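You operate a simulated robot arm through the tools that you are given. There is no shell and no other tool.

Carry out the task below with a simulated robot arm. There is one attempt and no reset: what you move stays moved.

JOB
Trip-test slow stations two and three together, then unclamp only the breaker that took 7 to 9 seconds.
Fine: zero before the start, off once both have tripped. The other one stays clamped.

It is judged by the outcome, as a careful person would: the job done as asked, and still so three seconds after it is handed in. It fails if anything else is knocked over, pushed out of place, dropped, spilled or broken.

ROBOT AND FRAMES
A 7-joint arm with a two-finger parallel gripper, fixed in place. Base frame: the origin is on the floor under the middle of its stand, x ahead of it, y to its left, z up; the work surface is at about z = 950. Readings come in mm, degrees, newtons and seconds.
It reaches about 1247 mm from its shoulder. Its first joint turns from -132.0 to 132.0 degrees. Payload 3.91 kg.
Tool frame: the origin (TCP) lies between the finger pads and is the grasp point; the fingertips stand 30 mm ahead of it; z points along the fingers, y is the line along which they close. The gripper opens to 110 mm. The fingers are 20 mm wide and 10 mm thick; the gripper's body (48 by 112 mm) begins 55 mm behind the TCP.
Orientation is that of the tool frame in the base frame, as [roll, pitch, yaw] about the fixed x, y, z axes, in that order (R = Rz(yaw) Ry(pitch) Rx(roll)). With the fingers straight down and closing along the base's y, the tool's x points along the base's -x, its y along +y and its z along -z.

CONTROLS
- The arm moves only by the tool arm_command. Its argument "series" is a list of rows, each a list of 7 numbers: the opening, from 0 (shut) to 1 (fully open), then the shift along the tool's x, y, z in m, then the turn, a rotation vector about the tool's x, y, z in rad. In form: [[jaw, dx, dy, dz, ax, ay, az], ...]. A call has 1 to 20 rows; each row is the pose to reach, as a shift and turn from the pose commanded when the call began, along the tool's axes at that moment. A row lasts 0.2 s, in which the tool goes at most 50 mm and 8.6 degrees; a call with a longer step from one row to the next is refused whole, and so is a gripper value outside its range. Where a pose cannot be reached the arm comes as near as it can. A force on the tool above 90 N (or 10 N above the force at the start of the call, whichever is more), or a blocked arm, ends the call early, and 0.2 s more pass. Each finger travels about 108 mm/s and halts on what it meets, pressing with about 35 N; the grip force reading is that of the motor and also rises with nothing between the fingers. The clock runs only during rows and for 0.2 s after the last one: add rows that repeat a pose to give the fingers time. It gives the time, the measured TCP pose, the force on the tool (base axes), the opening and the grip force at its end, in the units of the frame above (readings bear some noise), with the torque about the TCP (base axes, N m) and any sound that the robot's microphone picked up.
- Cameras (640 x 400 px; columns grow to the right, rows downward): "scene" is fixed at [401.4, 500.5, 1789]; the picture's right is [0.15, -0.99, 0.00], its down [-0.79, -0.12, -0.60] and it looks along [0.60, 0.09, -0.80] (base axes); focal length 214 px, centre (320, 200). "wrist" rides on the gripper at [72, 17, -103] in the tool frame; the picture's right is [-0.23, 0.97, 0.00], its down [-0.76, -0.18, -0.62] and it looks along [-0.61, -0.14, 0.78] (tool axes); focal length 222 px, centre (320, 200). There is no depth. A picture from a camera that has moved, and an enlarged one, comes with that camera's place and axes in the base frame and with its lens.
- grab_frame(camera): a new picture of that camera. No time passes.
- zoom(camera, box): a new picture of the part [left, top, right, bottom] of that camera's present view, enlarged. No time passes.
- close_job(): hands the job in; it is judged then, once.

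Places have to be worked out from the pictures, the camera data and where the tool is seen. Open the gripper and draw the arm clear of the work before you hand the job in, unless the task says otherwise.

The tools are called after ">>>" by a JSON object that holds its "method" and its "body". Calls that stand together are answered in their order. arm_command: Moves the arm, as the interface text tells. Its arguments: {"type":"object","properties":{"series":{"type":"array","items":{"type":"array","items":{"type":"number"}}}},"required":["series"]} The other tools are called the same way: grab_frame (camera) takes a picture; zoom (camera, box) takes an enlarged picture of a part of a camera's view; close_job () hands the job in.

At the start:

```text
clock: 0.0
ee_pos: [255.5, 484.1, 1545.3]
ee_rot: [179.9, 0.0, -180.0]
wrist_force: [-0.3, -0.3, -0.1]
moment: [-0.01, -0.01, -0.03]
gripper_width: 110.0
grasp_force: 0.0
```

scene: 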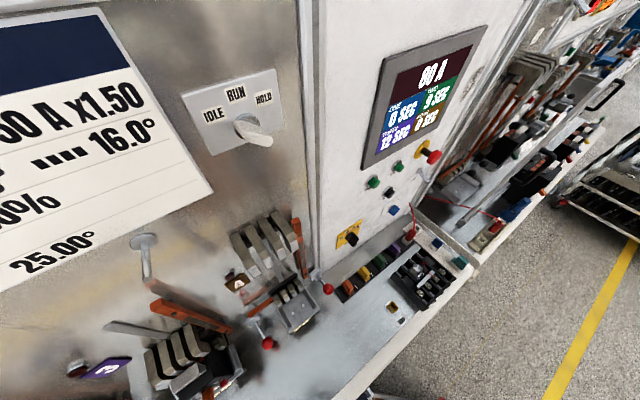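
wrist: 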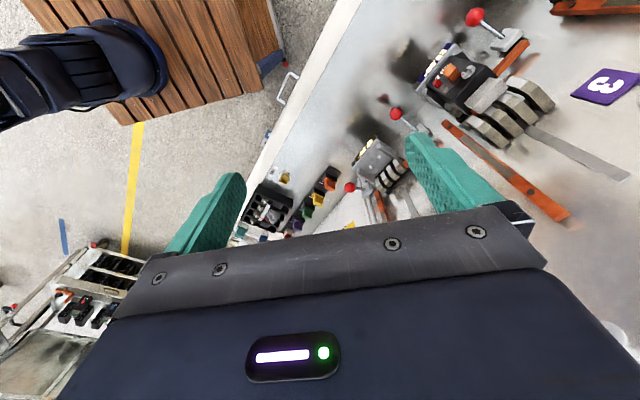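

I start by looking closely at the scene, to identify the panel, controls, and stations.

>>> {"method": "zoom", "body": {"camera": "scene", "box": [320, 0, 500, 120]}}

>>> {"method": "zoom", "body": {"camera": "scene", "box": [320, 110, 500, 260]}}

>>> {"method": "zoom", "body": {"camera": "scene", "box": [0, 220, 340, 400]}}

>>> {"method": "zoom", "body": {"camera": "scene", "box": [0, 0, 320, 280]}}

>>> {"method": "zoom", "body": {"camera": "scene", "box": [220, 200, 480, 400]}}

>>> {"method": "zoom", "body": {"camera": "wrist", "box": [220, 0, 640, 260]}}

```text
3.33 times, centred on (410, 60) of scene
camera zoom: at [401.4, 500.5, 1789.0], right [0.15, -0.99, 0.0], down [-0.79, -0.12, -0.6], along [0.6, 0.09, -0.8], focal length 715 px, centre (20, 667)
```

zoom: 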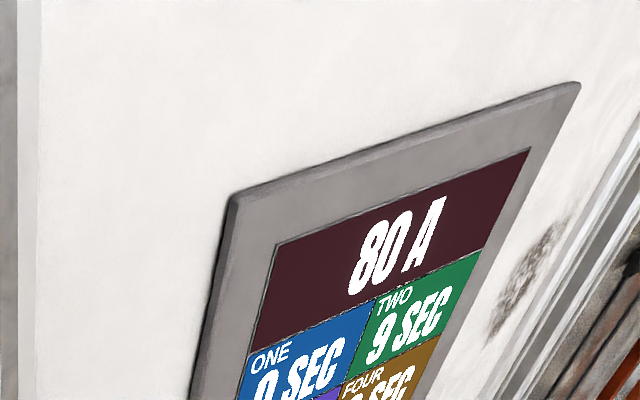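

```text
2.67 times, centred on (410, 185) of scene
camera zoom: at [401.4, 500.5, 1789.0], right [0.15, -0.99, 0.0], down [-0.79, -0.12, -0.6], along [0.6, 0.09, -0.8], focal length 572 px, centre (80, 240)
```

zoom: 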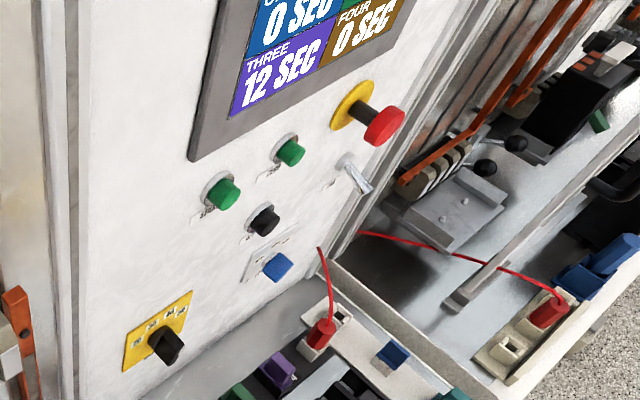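

```text
1.88 times, centred on (170, 310) of scene
camera zoom: at [401.4, 500.5, 1789.0], right [0.15, -0.99, 0.0], down [-0.79, -0.12, -0.6], along [0.6, 0.09, -0.8], focal length 404 px, centre (602, -7)
```

zoom: 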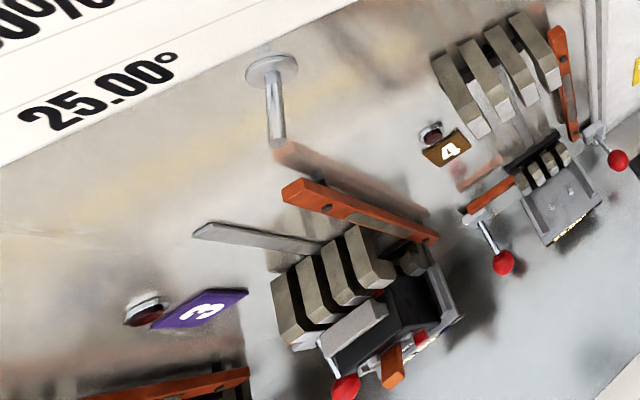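

```text
1.43 times, centred on (160, 140) of scene
camera zoom: at [401.4, 500.5, 1789.0], right [0.15, -0.99, 0.0], down [-0.79, -0.12, -0.6], along [0.6, 0.09, -0.8], focal length 306 px, centre (549, 286)
```

zoom: 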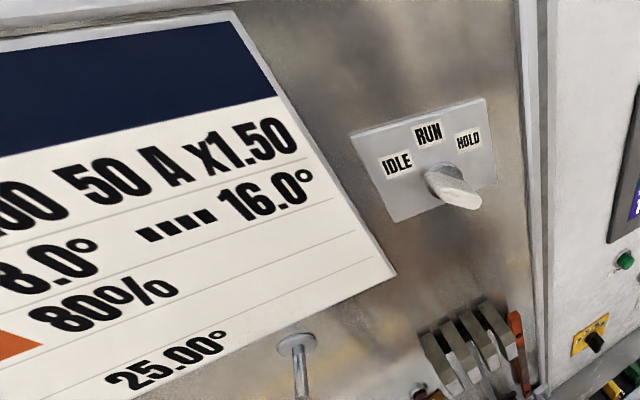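

```text
2.00 times, centred on (350, 300) of scene
camera zoom: at [401.4, 500.5, 1789.0], right [0.15, -0.99, 0.0], down [-0.79, -0.12, -0.6], along [0.6, 0.09, -0.8], focal length 429 px, centre (260, 0)
```

zoom: 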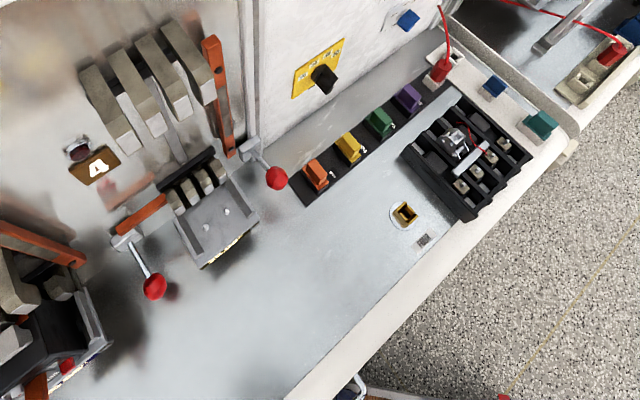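

```text
1.52 times, centred on (430, 130) of wrist
camera zoom: at [184.5, 500.8, 1647.7], right [0.23, 0.97, 0.0], down [0.76, -0.18, 0.62], along [0.61, -0.14, -0.78], focal length 338 px, centre (152, 307)
```

zoom: 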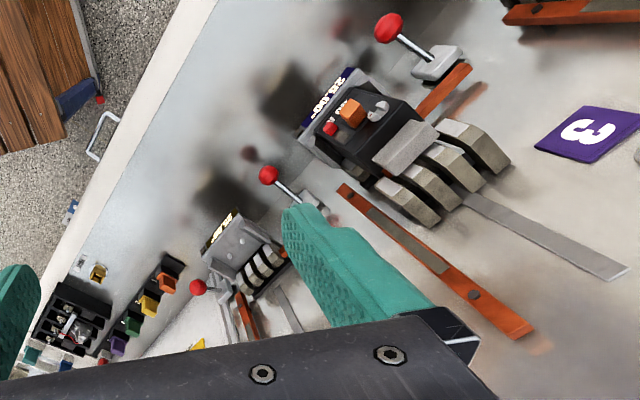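

The bench runs diagonally, with stations 4 and 3 seen, and 2 further left, out of the picture. I turn the tool in place (high above the bench) so the wrist camera looks left to find stations two and one.

>>> {"method": "arm_command", "body": {"series": [[1, 0, 0, 0, 0, 0, -0.14], [1, 0, 0, 0, 0, 0, -0.28], [1, 0, 0, 0, 0, 0, -0.42], [1, 0, 0, 0, 0, 0, -0.56], [1, 0, 0, 0, 0, 0, -0.7], [1, 0, 0, 0, 0, 0, -0.84], [1, 0, 0, 0, 0, 0, -0.98], [1, 0, 0, 0, 0, 0, -1.12], [1, 0, 0, 0, 0, 0, -1.26], [1, 0, 0, 0, 0, 0, -1.4]]}}

>>> {"method": "grab_frame", "body": {"camera": "wrist"}}

>>> {"method": "grab_frame", "body": {"camera": "scene"}}

```text
clock: 2.2
ee_pos: [256.2, 486.7, 1545.3]
ee_rot: [180.0, 0.1, -99.6]
wrist_force: [-0.3, 0.3, -0.6]
moment: [0.01, 0.01, -0.03]
gripper_width: 109.9
grasp_force: 0.0
```

```text
taken
camera wrist: at [227.8, 415.3, 1647.7], right [-0.92, 0.39, 0.0], down [0.3, 0.72, 0.62], along [0.24, 0.57, -0.78], focal length 222 px, centre (320, 200)
```

wrist: 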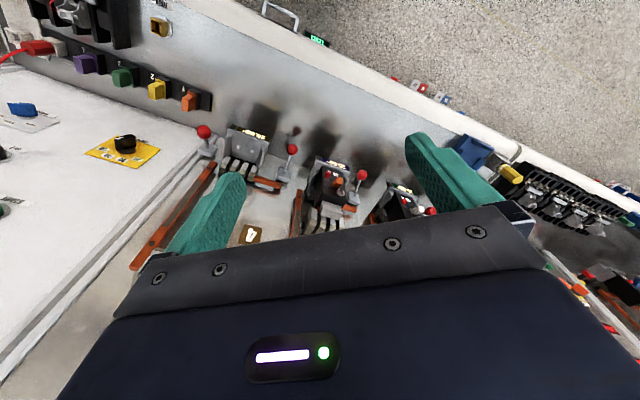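

```text
taken
```

scene: 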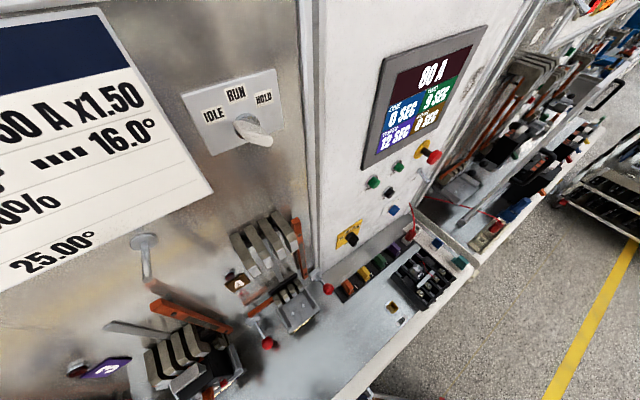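

From here I can see stations 4, 3 and another further right between the fingers. I zoom in to read them.

>>> {"method": "zoom", "body": {"camera": "wrist", "box": [180, 100, 460, 260]}}

>>> {"method": "zoom", "body": {"camera": "wrist", "box": [0, 0, 260, 200]}}

>>> {"method": "zoom", "body": {"camera": "wrist", "box": [400, 100, 640, 330]}}

```text
2.29 times, centred on (320, 180) of wrist
camera zoom: at [227.8, 415.3, 1647.7], right [-0.92, 0.39, 0.0], down [0.3, 0.72, 0.62], along [0.24, 0.57, -0.78], focal length 508 px, centre (320, 246)
```

zoom: 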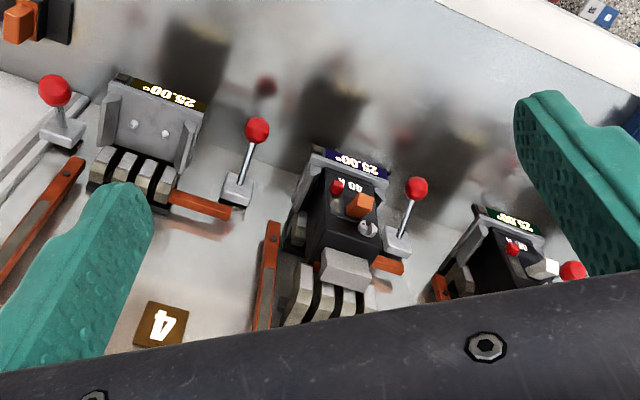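

```text
2.00 times, centred on (130, 100) of wrist
camera zoom: at [227.8, 415.3, 1647.7], right [-0.92, 0.39, 0.0], down [0.3, 0.72, 0.62], along [0.24, 0.57, -0.78], focal length 444 px, centre (700, 400)
```

zoom: 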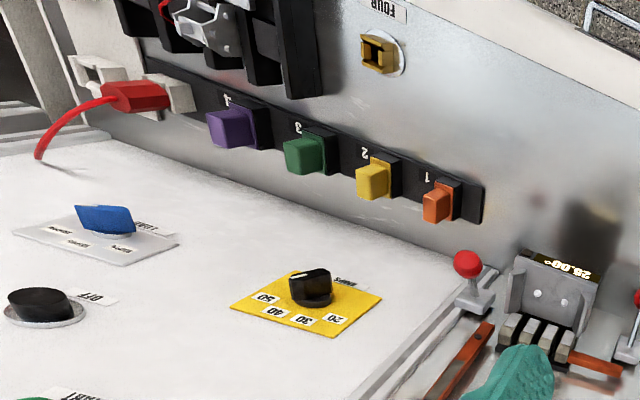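

```text
1.74 times, centred on (520, 215) of wrist
camera zoom: at [227.8, 415.3, 1647.7], right [-0.92, 0.39, 0.0], down [0.3, 0.72, 0.62], along [0.24, 0.57, -0.78], focal length 386 px, centre (-28, 174)
```

zoom: 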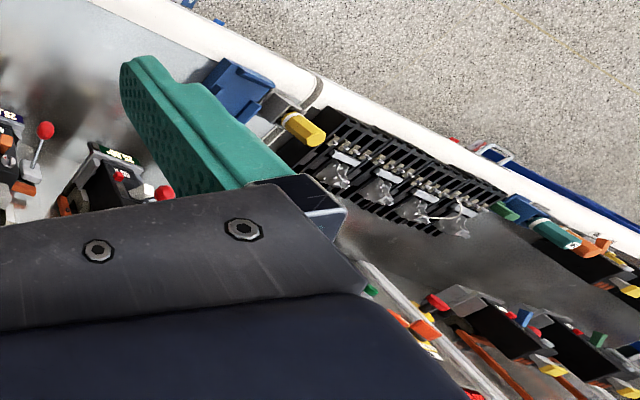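

The camera view is upside down, and the stations are at left with the white panel at right; the bench normal is about 45° between x and y. I move to face the white panel squarely, staying well in front of it, then tilt to read the controls.

>>> {"method": "arm_command", "body": {"series": [[1, 0.036, -0.023, 0.009, 0, 0, 0.056], [1, 0.072, -0.046, 0.018, 0, 0, 0.112], [1, 0.107, -0.069, 0.026, 0, 0, 0.168], [1, 0.143, -0.091, 0.035, 0, 0, 0.225], [1, 0.179, -0.114, 0.043, 0, 0, 0.281], [1, 0.215, -0.137, 0.052, 0, 0, 0.337], [1, 0.25, -0.16, 0.06, 0, 0, 0.393], [1, 0.286, -0.183, 0.069, 0, 0, 0.449], [1, 0.322, -0.206, 0.078, 0, 0, 0.506], [1, 0.358, -0.228, 0.086, 0, 0, 0.562], [1, 0.394, -0.251, 0.095, 0, 0, 0.618]]}}

>>> {"method": "arm_command", "body": {"series": [[1, 0, 0, 0, 0, -0.13, 0], [1, 0, 0, 0, 0, -0.26, 0], [1, 0, 0, 0, 0, -0.39, 0], [1, 0, 0, 0, 0, -0.52, 0], [1, 0, 0, 0, 0, -0.65, 0]]}}

>>> {"method": "grab_frame", "body": {"camera": "wrist"}}

>>> {"method": "grab_frame", "body": {"camera": "scene"}}

```text
clock: 4.6
ee_pos: [435.6, 53.7, 1451.5]
ee_rot: [180.0, -0.1, -135.2]
wrist_force: [-0.4, 0.1, -0.2]
moment: [-0.01, -0.02, 0.01]
gripper_width: 110.1
grasp_force: 0.1
```

```text
clock: 5.8
ee_pos: [437.3, 53.9, 1450.6]
ee_rot: [-180.0, 37.3, -135.3]
wrist_force: [0.6, 0.4, -0.5]
moment: [0.01, 0.02, 0.0]
gripper_width: 109.8
grasp_force: 0.0
```

```text
taken
camera wrist: at [340.6, -19.9, 1487.5], right [-0.56, 0.82, 0.14], down [0.29, 0.03, 0.96], along [0.78, 0.57, -0.25], focal length 222 px, centre (320, 200)
```

wrist: 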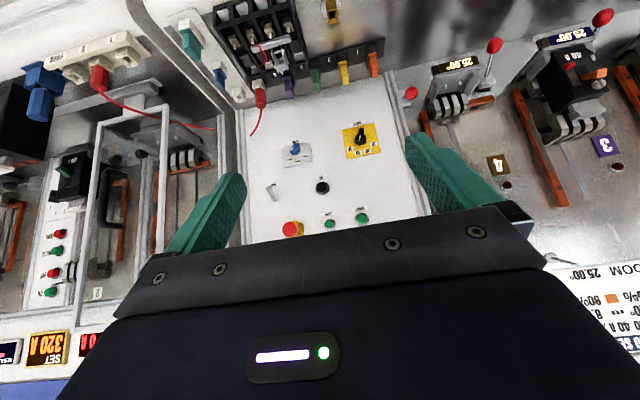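

```text
taken
```

scene: 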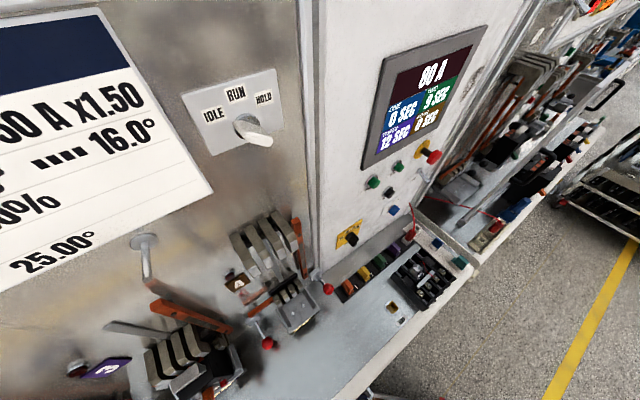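

Now I have a good view of the panel; I zoom in on its controls.

>>> {"method": "zoom", "body": {"camera": "wrist", "box": [230, 100, 410, 240]}}

>>> {"method": "zoom", "body": {"camera": "wrist", "box": [160, 0, 400, 120]}}

>>> {"method": "zoom", "body": {"camera": "wrist", "box": [390, 0, 640, 200]}}

>>> {"method": "zoom", "body": {"camera": "wrist", "box": [530, 240, 640, 380]}}

>>> {"method": "zoom", "body": {"camera": "wrist", "box": [0, 30, 250, 230]}}

```text
2.86 times, centred on (320, 170) of wrist
camera zoom: at [340.6, -19.9, 1487.5], right [-0.56, 0.82, 0.14], down [0.29, 0.03, 0.96], along [0.78, 0.57, -0.25], focal length 635 px, centre (320, 286)
```

zoom: 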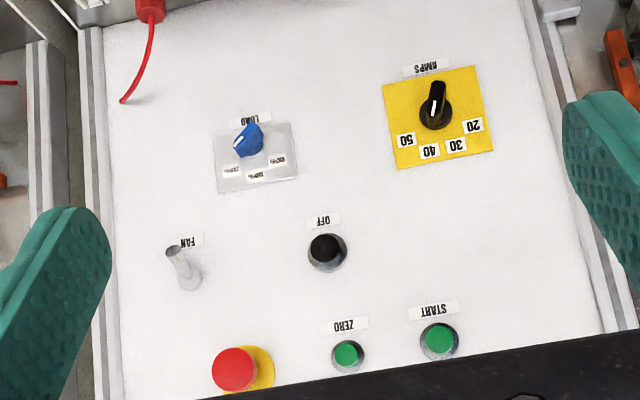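

```text
2.67 times, centred on (280, 60) of wrist
camera zoom: at [340.6, -19.9, 1487.5], right [-0.56, 0.82, 0.14], down [0.29, 0.03, 0.96], along [0.78, 0.57, -0.25], focal length 592 px, centre (427, 573)
```

zoom: 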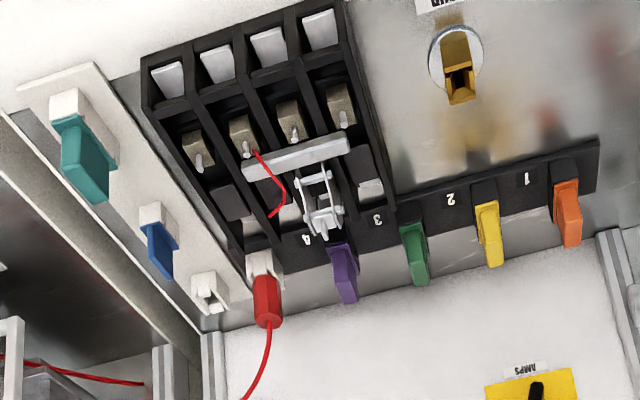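

```text
2.00 times, centred on (515, 100) of wrist
camera zoom: at [340.6, -19.9, 1487.5], right [-0.56, 0.82, 0.14], down [0.29, 0.03, 0.96], along [0.78, 0.57, -0.25], focal length 444 px, centre (-70, 400)
```

zoom: 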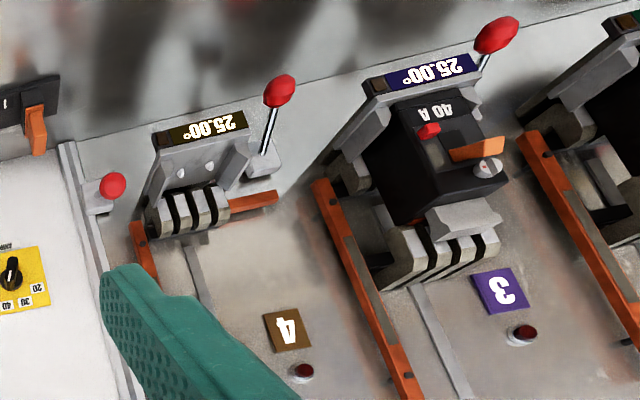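

```text
2.86 times, centred on (585, 310) of wrist
camera zoom: at [340.6, -19.9, 1487.5], right [-0.56, 0.82, 0.14], down [0.29, 0.03, 0.96], along [0.78, 0.57, -0.25], focal length 635 px, centre (-437, -114)
```

zoom: 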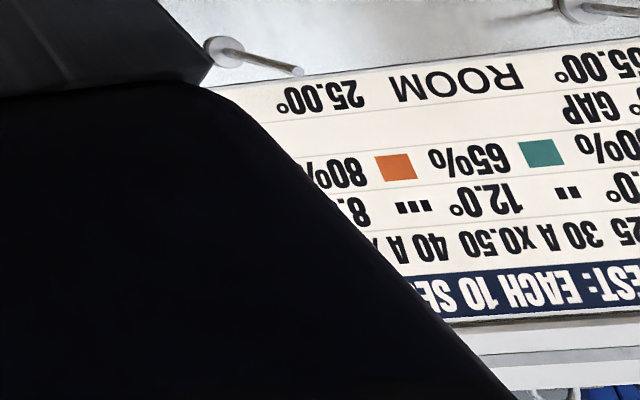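

```text
2.00 times, centred on (125, 130) of wrist
camera zoom: at [340.6, -19.9, 1487.5], right [-0.56, 0.82, 0.14], down [0.29, 0.03, 0.96], along [0.78, 0.57, -0.25], focal length 444 px, centre (710, 340)
```

zoom: 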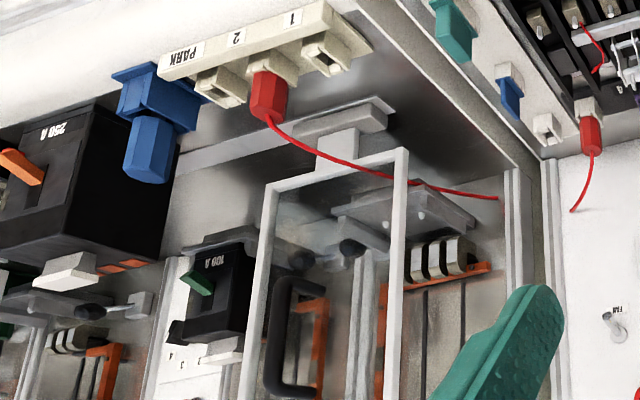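

The panel has AMPS, LOAD, FAN, OFF, ZERO, START and an e-stop, and the big sign on the wall carries test data. I move left and up to read the whole sign, staying in front of the bench edge.

>>> {"method": "arm_command", "body": {"series": [[1, -0.0123, 0.0419, -0.0141, 0, -0.041, 0], [1, -0.0247, 0.0838, -0.0282, 0, -0.082, 0], [1, -0.037, 0.1257, -0.0423, 0, -0.123, 0], [1, -0.0494, 0.1676, -0.0564, 0, -0.164, 0], [1, -0.0617, 0.2095, -0.0705, 0, -0.205, 0], [1, -0.0741, 0.2514, -0.0846, 0, -0.246, 0], [1, -0.0864, 0.2933, -0.0987, 0, -0.287, 0], [1, -0.0988, 0.3352, -0.1128, 0, -0.328, 0], [1, -0.1111, 0.3771, -0.1268, 0, -0.369, 0], [1, -0.1234, 0.419, -0.1409, 0, -0.41, 0], [1, -0.1358, 0.4609, -0.155, 0, -0.451, 0], [1, -0.1481, 0.5028, -0.1691, 0, -0.492, 0], [1, -0.1605, 0.5447, -0.1832, 0, -0.533, 0], [1, -0.1728, 0.5866, -0.1973, 0, -0.574, 0], [1, -0.1852, 0.6285, -0.2114, 0, -0.615, 0], [1, -0.1975, 0.6704, -0.2255, 0, -0.656, 0]]}}

>>> {"method": "grab_frame", "body": {"camera": "wrist"}}

```text
clock: 9.4
ee_pos: [25.0, 532.7, 1759.0]
ee_rot: [172.1, 73.1, -144.5]
wrist_force: [-0.7, 0.2, 0.0]
moment: [-0.01, -0.01, -0.02]
gripper_width: 110.0
grasp_force: 0.0
stopped in row 16: the arm was blocked; the commanded pose is now the measured one
```

```text
taken
camera wrist: at [-73.0, 463.8, 1720.7], right [-0.61, 0.75, 0.26], down [-0.13, -0.41, 0.9], along [0.78, 0.52, 0.35], focal length 222 px, centre (320, 200)
```

wrist: 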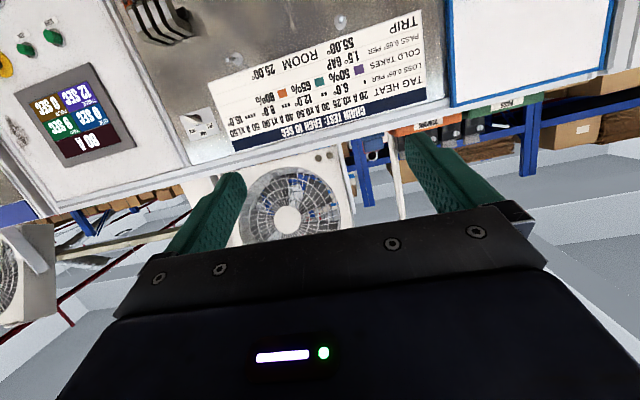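

The arm halted slightly short (a joint limit, no force), but the sign is in view. I zoom on it and on the neighbouring board.

>>> {"method": "zoom", "body": {"camera": "wrist", "box": [210, 0, 330, 155]}}

>>> {"method": "zoom", "body": {"camera": "wrist", "box": [310, 0, 440, 140]}}

>>> {"method": "zoom", "body": {"camera": "wrist", "box": [430, 0, 640, 140]}}

>>> {"method": "zoom", "body": {"camera": "wrist", "box": [0, 40, 240, 180]}}

```text
2.58 times, centred on (270, 78) of wrist
camera zoom: at [-73.0, 463.8, 1720.7], right [-0.61, 0.75, 0.26], down [-0.13, -0.41, 0.9], along [0.78, 0.52, 0.35], focal length 573 px, centre (449, 516)
```

zoom: 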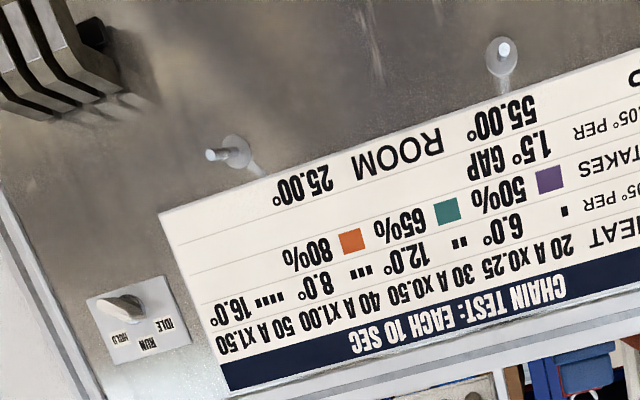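

```text
2.86 times, centred on (375, 70) of wrist
camera zoom: at [-73.0, 463.8, 1720.7], right [-0.61, 0.75, 0.26], down [-0.13, -0.41, 0.9], along [0.78, 0.52, 0.35], focal length 635 px, centre (163, 571)
```

zoom: 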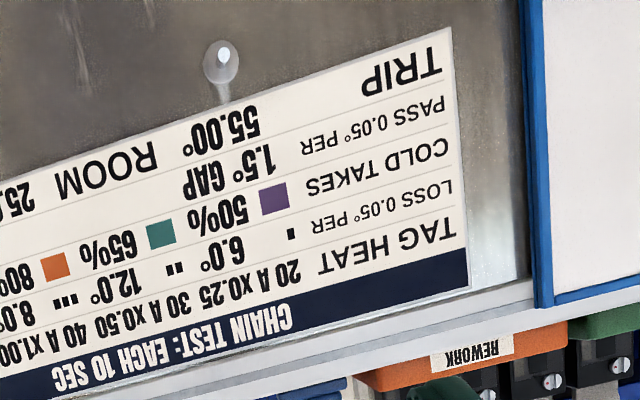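

```text
2.86 times, centred on (535, 70) of wrist
camera zoom: at [-73.0, 463.8, 1720.7], right [-0.61, 0.75, 0.26], down [-0.13, -0.41, 0.9], along [0.78, 0.52, 0.35], focal length 635 px, centre (-294, 571)
```

zoom: 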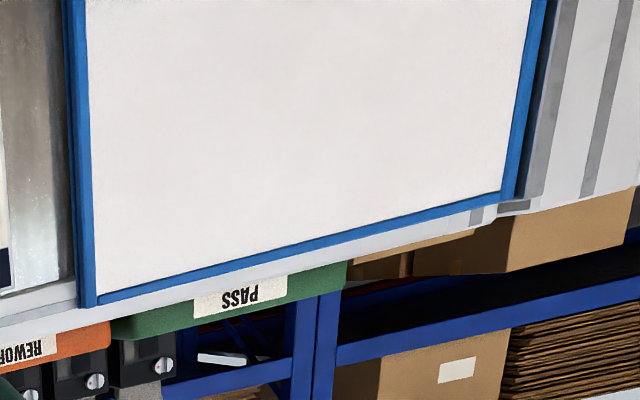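

```text
2.67 times, centred on (120, 110) of wrist
camera zoom: at [-73.0, 463.8, 1720.7], right [-0.61, 0.75, 0.26], down [-0.13, -0.41, 0.9], along [0.78, 0.52, 0.35], focal length 592 px, centre (853, 440)
```

zoom: 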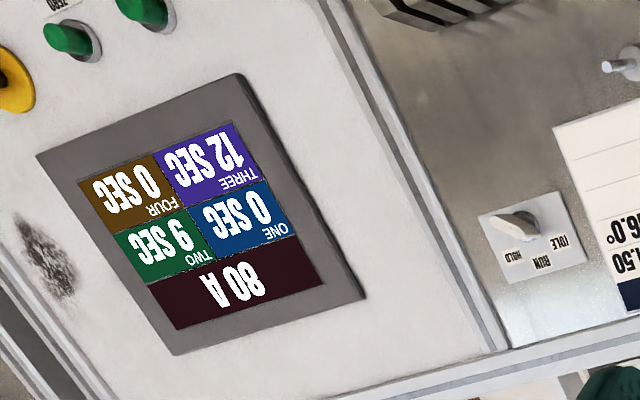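

The sign belongs to a chain test, not this one; the panel shows old readings (TWO 9, THREE 12) so zeroing matters. Now I lower the view to inspect stations two and three (breakers, clamps, levers).

>>> {"method": "arm_command", "body": {"series": [[1, 0.0385, -0.0029, 0.0058, -0.0006, 0.079, -0.0066], [1, 0.077, -0.0058, 0.0116, -0.0013, 0.158, -0.0133], [1, 0.1155, -0.0086, 0.0174, -0.0019, 0.237, -0.02], [1, 0.154, -0.0115, 0.0233, -0.0025, 0.317, -0.0265], [1, 0.1925, -0.0144, 0.029, -0.0031, 0.396, -0.033], [1, 0.231, -0.0173, 0.0349, -0.0038, 0.475, -0.04], [1, 0.2695, -0.02, 0.0407, -0.0044, 0.554, -0.0464], [1, 0.308, -0.023, 0.0465, -0.005, 0.633, -0.053]]}}

>>> {"method": "grab_frame", "body": {"camera": "wrist"}}

```text
clock: 11.2
ee_pos: [2.2, 497.7, 1449.7]
ee_rot: [-179.9, 37.0, -135.1]
wrist_force: [0.8, 0.0, -0.7]
moment: [-0.02, -0.01, -0.03]
gripper_width: 110.2
grasp_force: 0.1
```

```text
taken
camera wrist: at [-92.8, 423.5, 1488.6], right [-0.56, 0.82, 0.14], down [0.29, 0.04, 0.96], along [0.78, 0.57, -0.26], focal length 222 px, centre (320, 200)
```

wrist: 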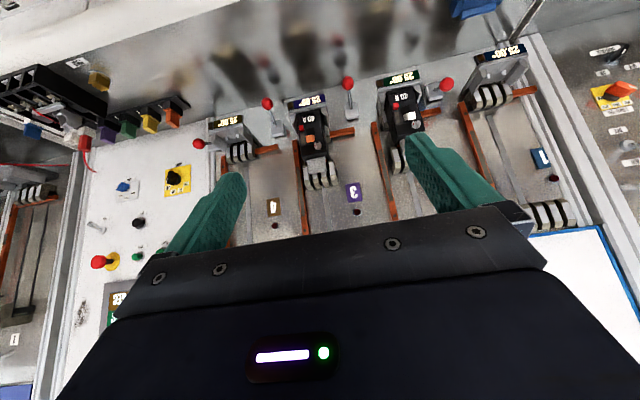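

All four stations are visible now. I zoom into each to see the clamp levers, breakers and markings.

>>> {"method": "zoom", "body": {"camera": "wrist", "box": [180, 60, 330, 220]}}

>>> {"method": "zoom", "body": {"camera": "wrist", "box": [250, 60, 390, 220]}}

>>> {"method": "zoom", "body": {"camera": "wrist", "box": [330, 40, 470, 170]}}

>>> {"method": "zoom", "body": {"camera": "wrist", "box": [430, 20, 590, 170]}}

>>> {"method": "zoom", "body": {"camera": "wrist", "box": [0, 40, 200, 180]}}

>>> {"method": "zoom", "body": {"camera": "wrist", "box": [570, 20, 640, 160]}}

```text
2.50 times, centred on (255, 140) of wrist
camera zoom: at [-92.8, 423.5, 1488.6], right [-0.56, 0.82, 0.14], down [0.29, 0.04, 0.96], along [0.78, 0.57, -0.26], focal length 555 px, centre (482, 350)
```

zoom: 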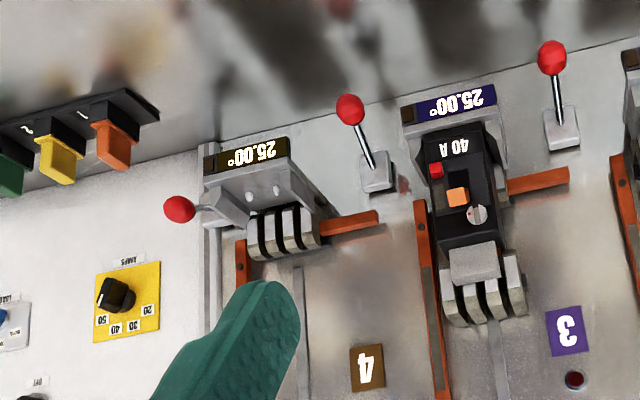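

```text
2.50 times, centred on (320, 140) of wrist
camera zoom: at [-92.8, 423.5, 1488.6], right [-0.56, 0.82, 0.14], down [0.29, 0.04, 0.96], along [0.78, 0.57, -0.26], focal length 555 px, centre (320, 350)
```

zoom: 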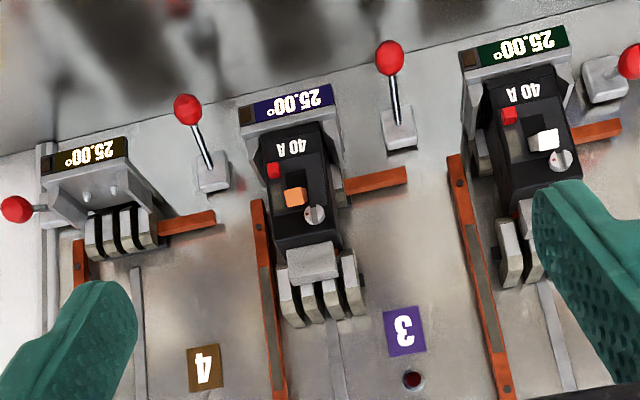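

```text
3.08 times, centred on (400, 105) of wrist
camera zoom: at [-92.8, 423.5, 1488.6], right [-0.56, 0.82, 0.14], down [0.29, 0.04, 0.96], along [0.78, 0.57, -0.26], focal length 684 px, centre (74, 492)
```

zoom: 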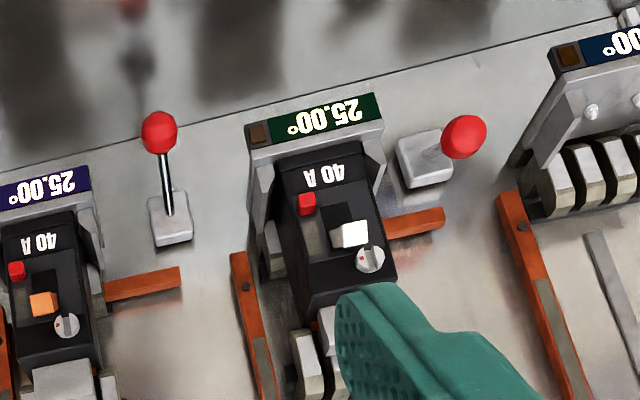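

```text
2.67 times, centred on (510, 95) of wrist
camera zoom: at [-92.8, 423.5, 1488.6], right [-0.56, 0.82, 0.14], down [0.29, 0.04, 0.96], along [0.78, 0.57, -0.26], focal length 592 px, centre (-187, 480)
```

zoom: 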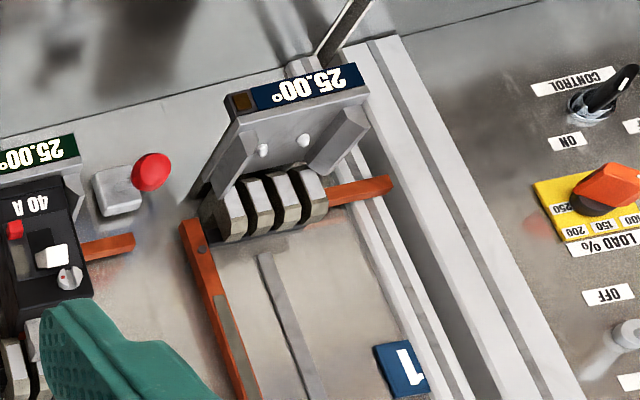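

```text
2.86 times, centred on (100, 110) of wrist
camera zoom: at [-92.8, 423.5, 1488.6], right [-0.56, 0.82, 0.14], down [0.29, 0.04, 0.96], along [0.78, 0.57, -0.26], focal length 635 px, centre (949, 457)
```

zoom: 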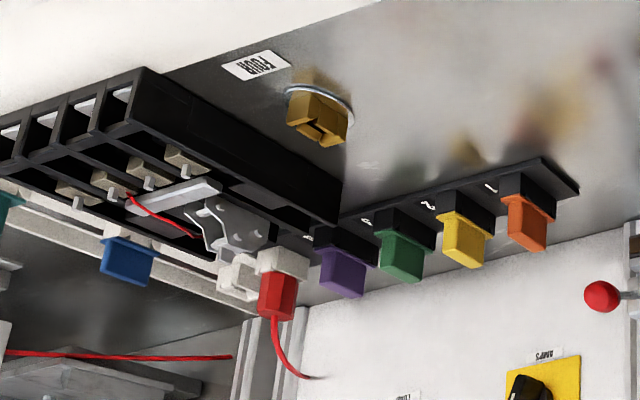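

```text
2.86 times, centred on (605, 90) of wrist
camera zoom: at [-92.8, 423.5, 1488.6], right [-0.56, 0.82, 0.14], down [0.29, 0.04, 0.96], along [0.78, 0.57, -0.26], focal length 635 px, centre (-494, 514)
```

zoom: 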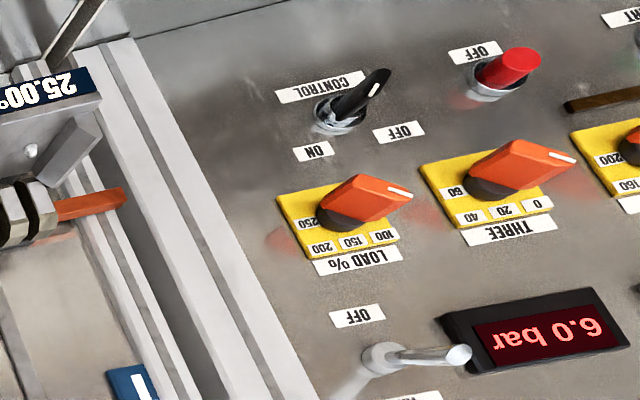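

Stations 2 and 3 hold 40 A breakers with their levers forward (clamped), while 1 and 4 are empty with levers in a different position. I also saw another panel further left (LOAD %, THREE, bar), so next I look closely at the bench strip in front of the white panel.

>>> {"method": "arm_command", "body": {"series": [[1, 0.0087, -0.0443, 0.0087, 0, 0, 0], [1, 0.0174, -0.0887, 0.0173, 0, 0, 0], [1, 0.026, -0.133, 0.026, 0, 0, 0], [1, 0.0347, -0.1774, 0.0347, 0, 0, 0], [1, 0.0434, -0.2217, 0.0433, 0, 0, 0], [1, 0.0521, -0.2661, 0.052, 0, 0, 0], [1, 0.0608, -0.3104, 0.0607, 0, 0, 0], [1, 0.0694, -0.3547, 0.0693, 0, 0, 0], [1, 0.0781, -0.3991, 0.078, 0, 0, 0], [1, 0.0868, -0.4434, 0.0866, 0, 0, 0], [1, 0.0955, -0.4878, 0.0953, 0, 0, 0], [1, 0.1041, -0.5321, 0.104, 0, 0, 0], [1, 0.1128, -0.5765, 0.1126, 0, 0, 0], [1, 0.1215, -0.6208, 0.1213, 0, 0, 0]]}}

>>> {"method": "grab_frame", "body": {"camera": "wrist"}}

>>> {"method": "zoom", "body": {"camera": "wrist", "box": [160, 0, 440, 120]}}

>>> {"method": "zoom", "body": {"camera": "wrist", "box": [220, 90, 420, 220]}}

>>> {"method": "zoom", "body": {"camera": "wrist", "box": [0, 0, 240, 200]}}

```text
clock: 14.2
ee_pos: [421.8, 40.3, 1281.0]
ee_rot: [-179.2, 37.2, -134.5]
wrist_force: [-0.4, -0.2, 0.9]
moment: [-0.03, -0.03, -0.02]
gripper_width: 110.0
grasp_force: 0.0
```

```text
taken
camera wrist: at [325.6, -33.5, 1319.7], right [-0.56, 0.82, 0.13], down [0.28, 0.04, 0.96], along [0.78, 0.58, -0.26], focal length 222 px, centre (320, 200)
```

wrist: 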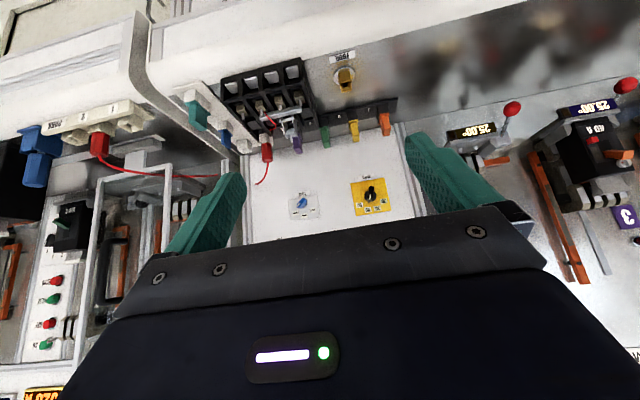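

```text
2.29 times, centred on (300, 60) of wrist
camera zoom: at [325.6, -33.5, 1319.7], right [-0.56, 0.82, 0.13], down [0.28, 0.04, 0.96], along [0.78, 0.58, -0.26], focal length 508 px, centre (366, 520)
```

zoom: 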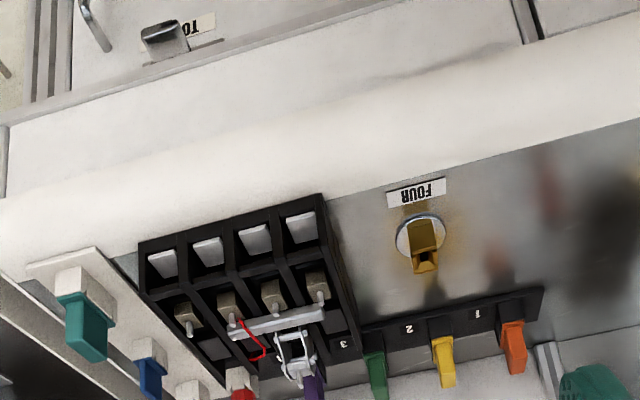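

```text
3.08 times, centred on (320, 155) of wrist
camera zoom: at [325.6, -33.5, 1319.7], right [-0.56, 0.82, 0.13], down [0.28, 0.04, 0.96], along [0.78, 0.58, -0.26], focal length 684 px, centre (320, 338)
```

zoom: 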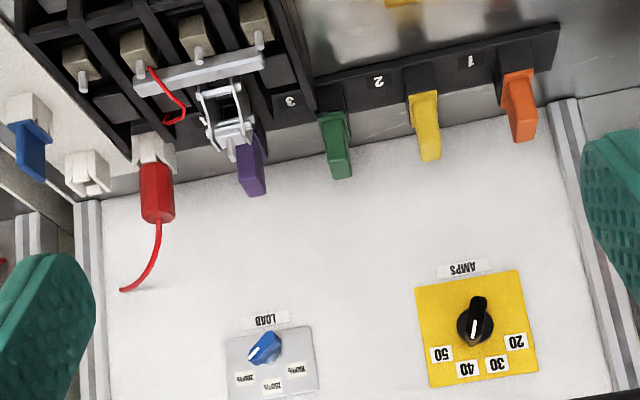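

```text
2.00 times, centred on (120, 100) of wrist
camera zoom: at [325.6, -33.5, 1319.7], right [-0.56, 0.82, 0.13], down [0.28, 0.04, 0.96], along [0.78, 0.58, -0.26], focal length 444 px, centre (720, 400)
```

zoom: 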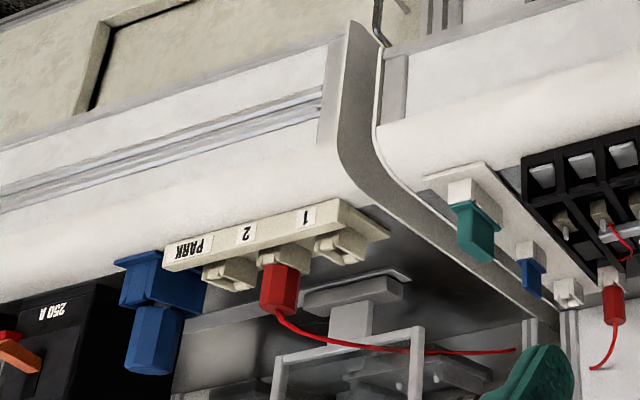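

The AMPS pointer seems to be at 40 and LOAD at 200 % (giving the 80 A display). I straighten the tool to look down on the bench strip with switches 1–4 and the black tray.

>>> {"method": "arm_command", "body": {"series": [[1, -0.0208, 0.0038, 0.0035, 0, 0.13, 0], [1, -0.0416, 0.0076, 0.007, 0, 0.26, 0], [1, -0.0624, 0.0114, 0.0105, 0, 0.39, 0], [1, -0.0832, 0.0152, 0.014, 0, 0.52, 0], [1, -0.104, 0.019, 0.0175, 0, 0.65, 0]]}}

>>> {"method": "grab_frame", "body": {"camera": "wrist"}}

>>> {"method": "zoom", "body": {"camera": "wrist", "box": [230, 80, 430, 220]}}

>>> {"method": "zoom", "body": {"camera": "wrist", "box": [130, 80, 330, 220]}}

```text
clock: 15.4
ee_pos: [474.4, 120.5, 1330.3]
ee_rot: [-179.5, -0.3, -134.8]
wrist_force: [-0.2, -1.4, 1.1]
moment: [0.06, -0.05, 0.0]
gripper_width: 110.1
grasp_force: 0.1
```

```text
taken
camera wrist: at [412.1, 81.1, 1434.0], right [-0.53, 0.85, -0.01], down [0.66, 0.42, 0.62], along [0.53, 0.32, -0.78], focal length 222 px, centre (320, 200)
```

wrist: 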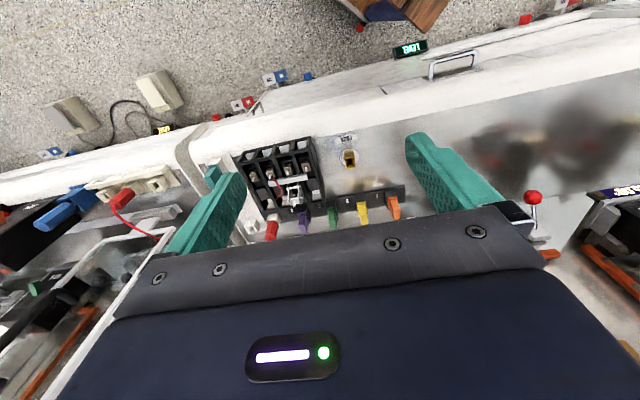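

```text
2.86 times, centred on (330, 150) of wrist
camera zoom: at [412.1, 81.1, 1434.0], right [-0.53, 0.85, -0.01], down [0.66, 0.42, 0.62], along [0.53, 0.32, -0.78], focal length 635 px, centre (291, 343)
```

zoom: 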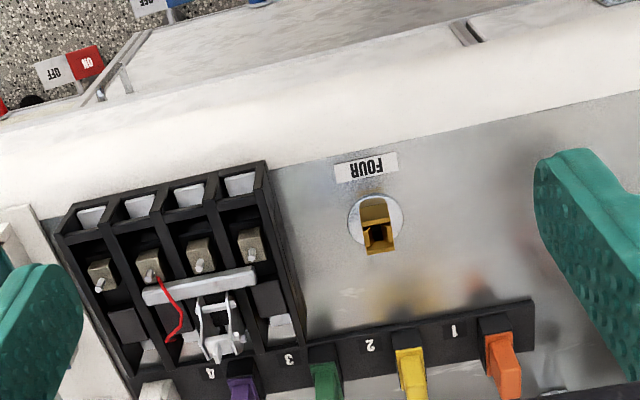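

```text
2.86 times, centred on (230, 150) of wrist
camera zoom: at [412.1, 81.1, 1434.0], right [-0.53, 0.85, -0.01], down [0.66, 0.42, 0.62], along [0.53, 0.32, -0.78], focal length 635 px, centre (577, 343)
```

zoom: 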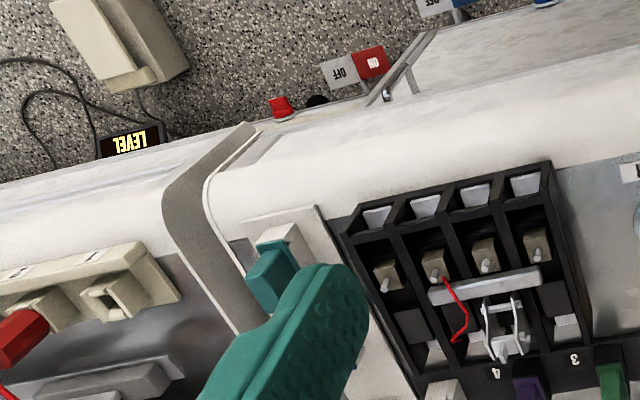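

The strip has switches/plugs 1–4, but I need to know what "slow" refers to, so I look at the panel at far left. I travel along the front of the bench at height with no tilt.

>>> {"method": "arm_command", "body": {"series": [[1, 0.0028, 0.0438, -0.005, 0, 0, 0], [1, 0.0055, 0.0875, -0.01, 0, 0, 0], [1, 0.0083, 0.1313, -0.015, 0, 0, 0], [1, 0.011, 0.175, -0.02, 0, 0, 0], [1, 0.0138, 0.2188, -0.025, 0, 0, 0], [1, 0.0165, 0.2625, -0.03, 0, 0, 0], [1, 0.0193, 0.3063, -0.035, 0, 0, 0], [1, 0.022, 0.35, -0.04, 0, 0, 0], [1, 0.0248, 0.3938, -0.045, 0, 0, 0], [1, 0.0275, 0.4375, -0.05, 0, 0, 0], [1, 0.0303, 0.4813, -0.055, 0, 0, 0], [1, 0.033, 0.525, -0.06, 0, 0, 0]]}}

>>> {"method": "arm_command", "body": {"series": [[1, 0.0028, 0.0438, -0.005, 0, -0.033, 0], [1, 0.0055, 0.0875, -0.01, 0, -0.067, 0], [1, 0.0083, 0.1313, -0.015, 0, -0.1, 0], [1, 0.011, 0.175, -0.02, 0, -0.133, 0], [1, 0.0138, 0.2188, -0.025, 0, -0.167, 0], [1, 0.0165, 0.2625, -0.03, 0, -0.2, 0], [1, 0.0193, 0.3063, -0.035, 0, -0.233, 0], [1, 0.022, 0.35, -0.04, 0, -0.267, 0], [1, 0.0248, 0.3938, -0.045, 0, -0.3, 0], [1, 0.0275, 0.4375, -0.05, 0, -0.333, 0], [1, 0.0303, 0.4813, -0.055, 0, -0.367, 0], [1, 0.033, 0.525, -0.06, 0, -0.4, 0]]}}

>>> {"method": "grab_frame", "body": {"camera": "wrist"}}

```text
clock: 18.0
ee_pos: [78.5, 469.3, 1385.5]
ee_rot: [-179.6, 0.0, -134.9]
wrist_force: [0.1, 0.1, 0.7]
moment: [0.02, -0.05, -0.01]
gripper_width: 110.1
grasp_force: 0.1
```

```text
clock: 20.6
ee_pos: [-264.9, 732.4, 1404.8]
ee_rot: [-179.5, 21.5, -134.6]
wrist_force: [-0.5, 0.7, -0.4]
moment: [-0.04, -0.01, -0.04]
gripper_width: 109.9
grasp_force: 0.0
out of reach, approached as far as the arm can: row 10, 11, 12
```

```text
taken
camera wrist: at [-351.0, 668.8, 1474.2], right [-0.54, 0.84, 0.07], down [0.46, 0.22, 0.86], along [0.7, 0.5, -0.51], focal length 222 px, centre (320, 200)
```

wrist: 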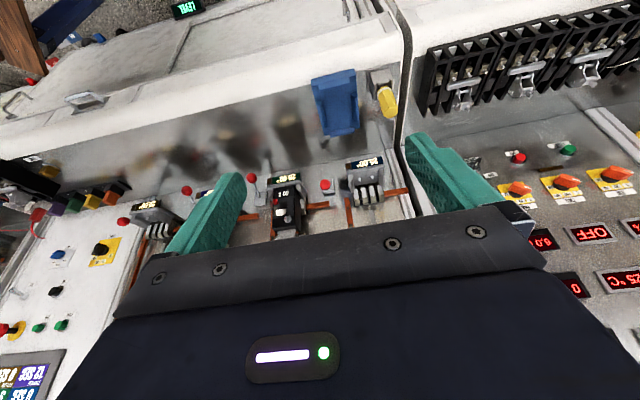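

I see the left panel with dials and displays. I zoom in on it and on stations 2 and 1.

>>> {"method": "zoom", "body": {"camera": "wrist", "box": [460, 130, 640, 300]}}

>>> {"method": "zoom", "body": {"camera": "wrist", "box": [240, 130, 420, 250]}}

>>> {"method": "zoom", "body": {"camera": "wrist", "box": [400, 0, 640, 140]}}

>>> {"method": "zoom", "body": {"camera": "wrist", "box": [0, 0, 240, 160]}}

```text
2.35 times, centred on (550, 215) of wrist
camera zoom: at [-351.0, 668.8, 1474.2], right [-0.54, 0.84, 0.07], down [0.46, 0.22, 0.86], along [0.7, 0.5, -0.51], focal length 523 px, centre (-221, 165)
```

zoom: 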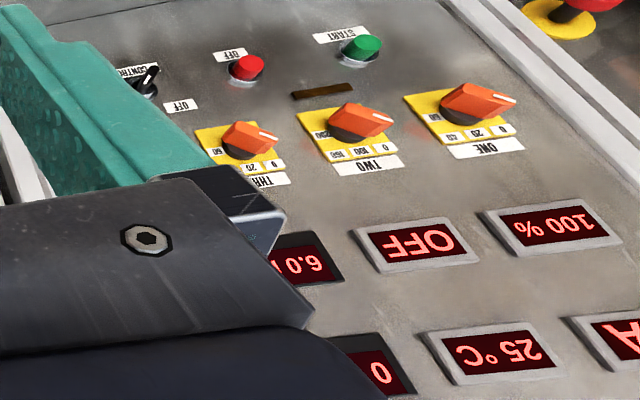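

```text
3.33 times, centred on (330, 190) of wrist
camera zoom: at [-351.0, 668.8, 1474.2], right [-0.54, 0.84, 0.07], down [0.46, 0.22, 0.86], along [0.7, 0.5, -0.51], focal length 740 px, centre (287, 233)
```

zoom: 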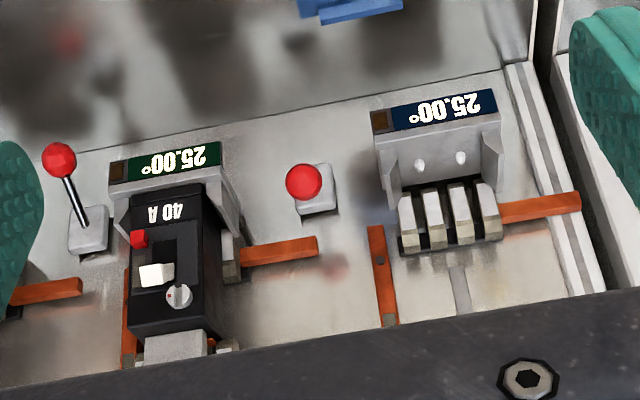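

```text
2.67 times, centred on (520, 70) of wrist
camera zoom: at [-351.0, 668.8, 1474.2], right [-0.54, 0.84, 0.07], down [0.46, 0.22, 0.86], along [0.7, 0.5, -0.51], focal length 592 px, centre (-213, 547)
```

zoom: 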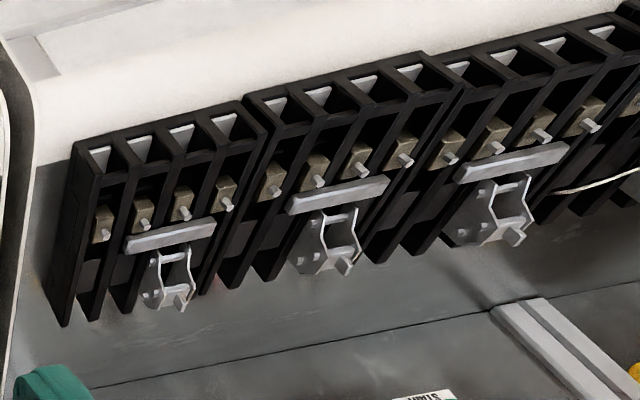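

```text
2.50 times, centred on (120, 80) of wrist
camera zoom: at [-351.0, 668.8, 1474.2], right [-0.54, 0.84, 0.07], down [0.46, 0.22, 0.86], along [0.7, 0.5, -0.51], focal length 555 px, centre (820, 500)
```

zoom: 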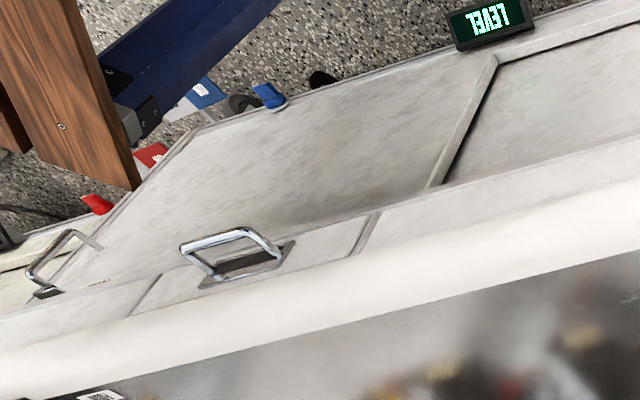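

Working out positions from two views: stations are on a vertical wall about 850 mm from the robot along the bench normal; the clamp levers stand to the right of each station (knob low when clamped, high at the empty stations). I now check the right-hand bench so that I am sure which bench is the "slow" one.

>>> {"method": "arm_command", "body": {"series": [[1, 0.0014, -0.047, -0.0028, 0, 0, 0], [1, 0.0028, -0.094, -0.0056, 0, 0, 0], [1, 0.0042, -0.141, -0.0084, 0, 0, 0], [1, 0.0056, -0.188, -0.0112, 0, 0, 0], [1, 0.007, -0.235, -0.014, 0, 0, 0], [1, 0.0084, -0.282, -0.0168, 0, 0, 0], [1, 0.0098, -0.329, -0.0196, 0, 0, 0], [1, 0.0112, -0.376, -0.0223, 0, 0, 0], [1, 0.0126, -0.423, -0.0251, 0, 0, 0], [1, 0.014, -0.47, -0.0279, 0, 0, 0], [1, 0.0154, -0.517, -0.0307, 0, 0, 0], [1, 0.0168, -0.564, -0.0335, 0, 0, 0]]}}

>>> {"method": "arm_command", "body": {"series": [[1, 0.0015, -0.047, -0.0024, 0.016, 0, 0.04], [1, 0.003, -0.094, -0.0047, 0.032, 0, 0.081], [1, 0.0045, -0.141, -0.0071, 0.048, 0, 0.121], [1, 0.006, -0.188, -0.0095, 0.063, 0, 0.161], [1, 0.0075, -0.235, -0.0119, 0.079, 0, 0.202], [1, 0.009, -0.282, -0.0142, 0.095, 0, 0.242], [1, 0.0105, -0.329, -0.0166, 0.111, 0, 0.282], [1, 0.012, -0.376, -0.019, 0.127, 0, 0.323], [1, 0.0135, -0.423, -0.0214, 0.143, 0, 0.363], [1, 0.015, -0.47, -0.0237, 0.158, 0, 0.403], [1, 0.0165, -0.517, -0.0261, 0.174, 0, 0.444], [1, 0.018, -0.565, -0.0285, 0.19, 0, 0.484]]}}

>>> {"method": "grab_frame", "body": {"camera": "wrist"}}

```text
clock: 23.2
ee_pos: [113.2, 315.4, 1432.0]
ee_rot: [-179.5, 22.8, -134.7]
wrist_force: [0.0, 0.9, -0.1]
moment: [-0.03, 0.02, -0.05]
gripper_width: 109.8
grasp_force: 0.0
```

```text
clock: 25.8
ee_pos: [492.8, -103.9, 1456.7]
ee_rot: [179.7, 22.9, -164.8]
wrist_force: [-0.5, 0.0, 0.0]
moment: [0.03, -0.01, -0.03]
gripper_width: 110.0
grasp_force: 0.1
```

```text
taken
camera wrist: at [386.6, -117.5, 1523.1], right [-0.05, 0.99, 0.09], down [0.49, -0.05, 0.87], along [0.87, 0.09, -0.48], focal length 222 px, centre (320, 200)
```

wrist: 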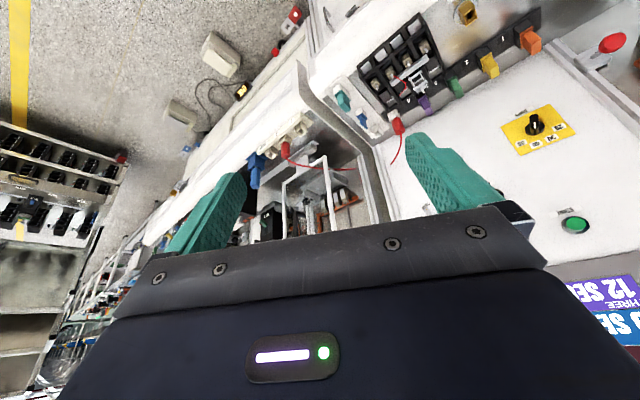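

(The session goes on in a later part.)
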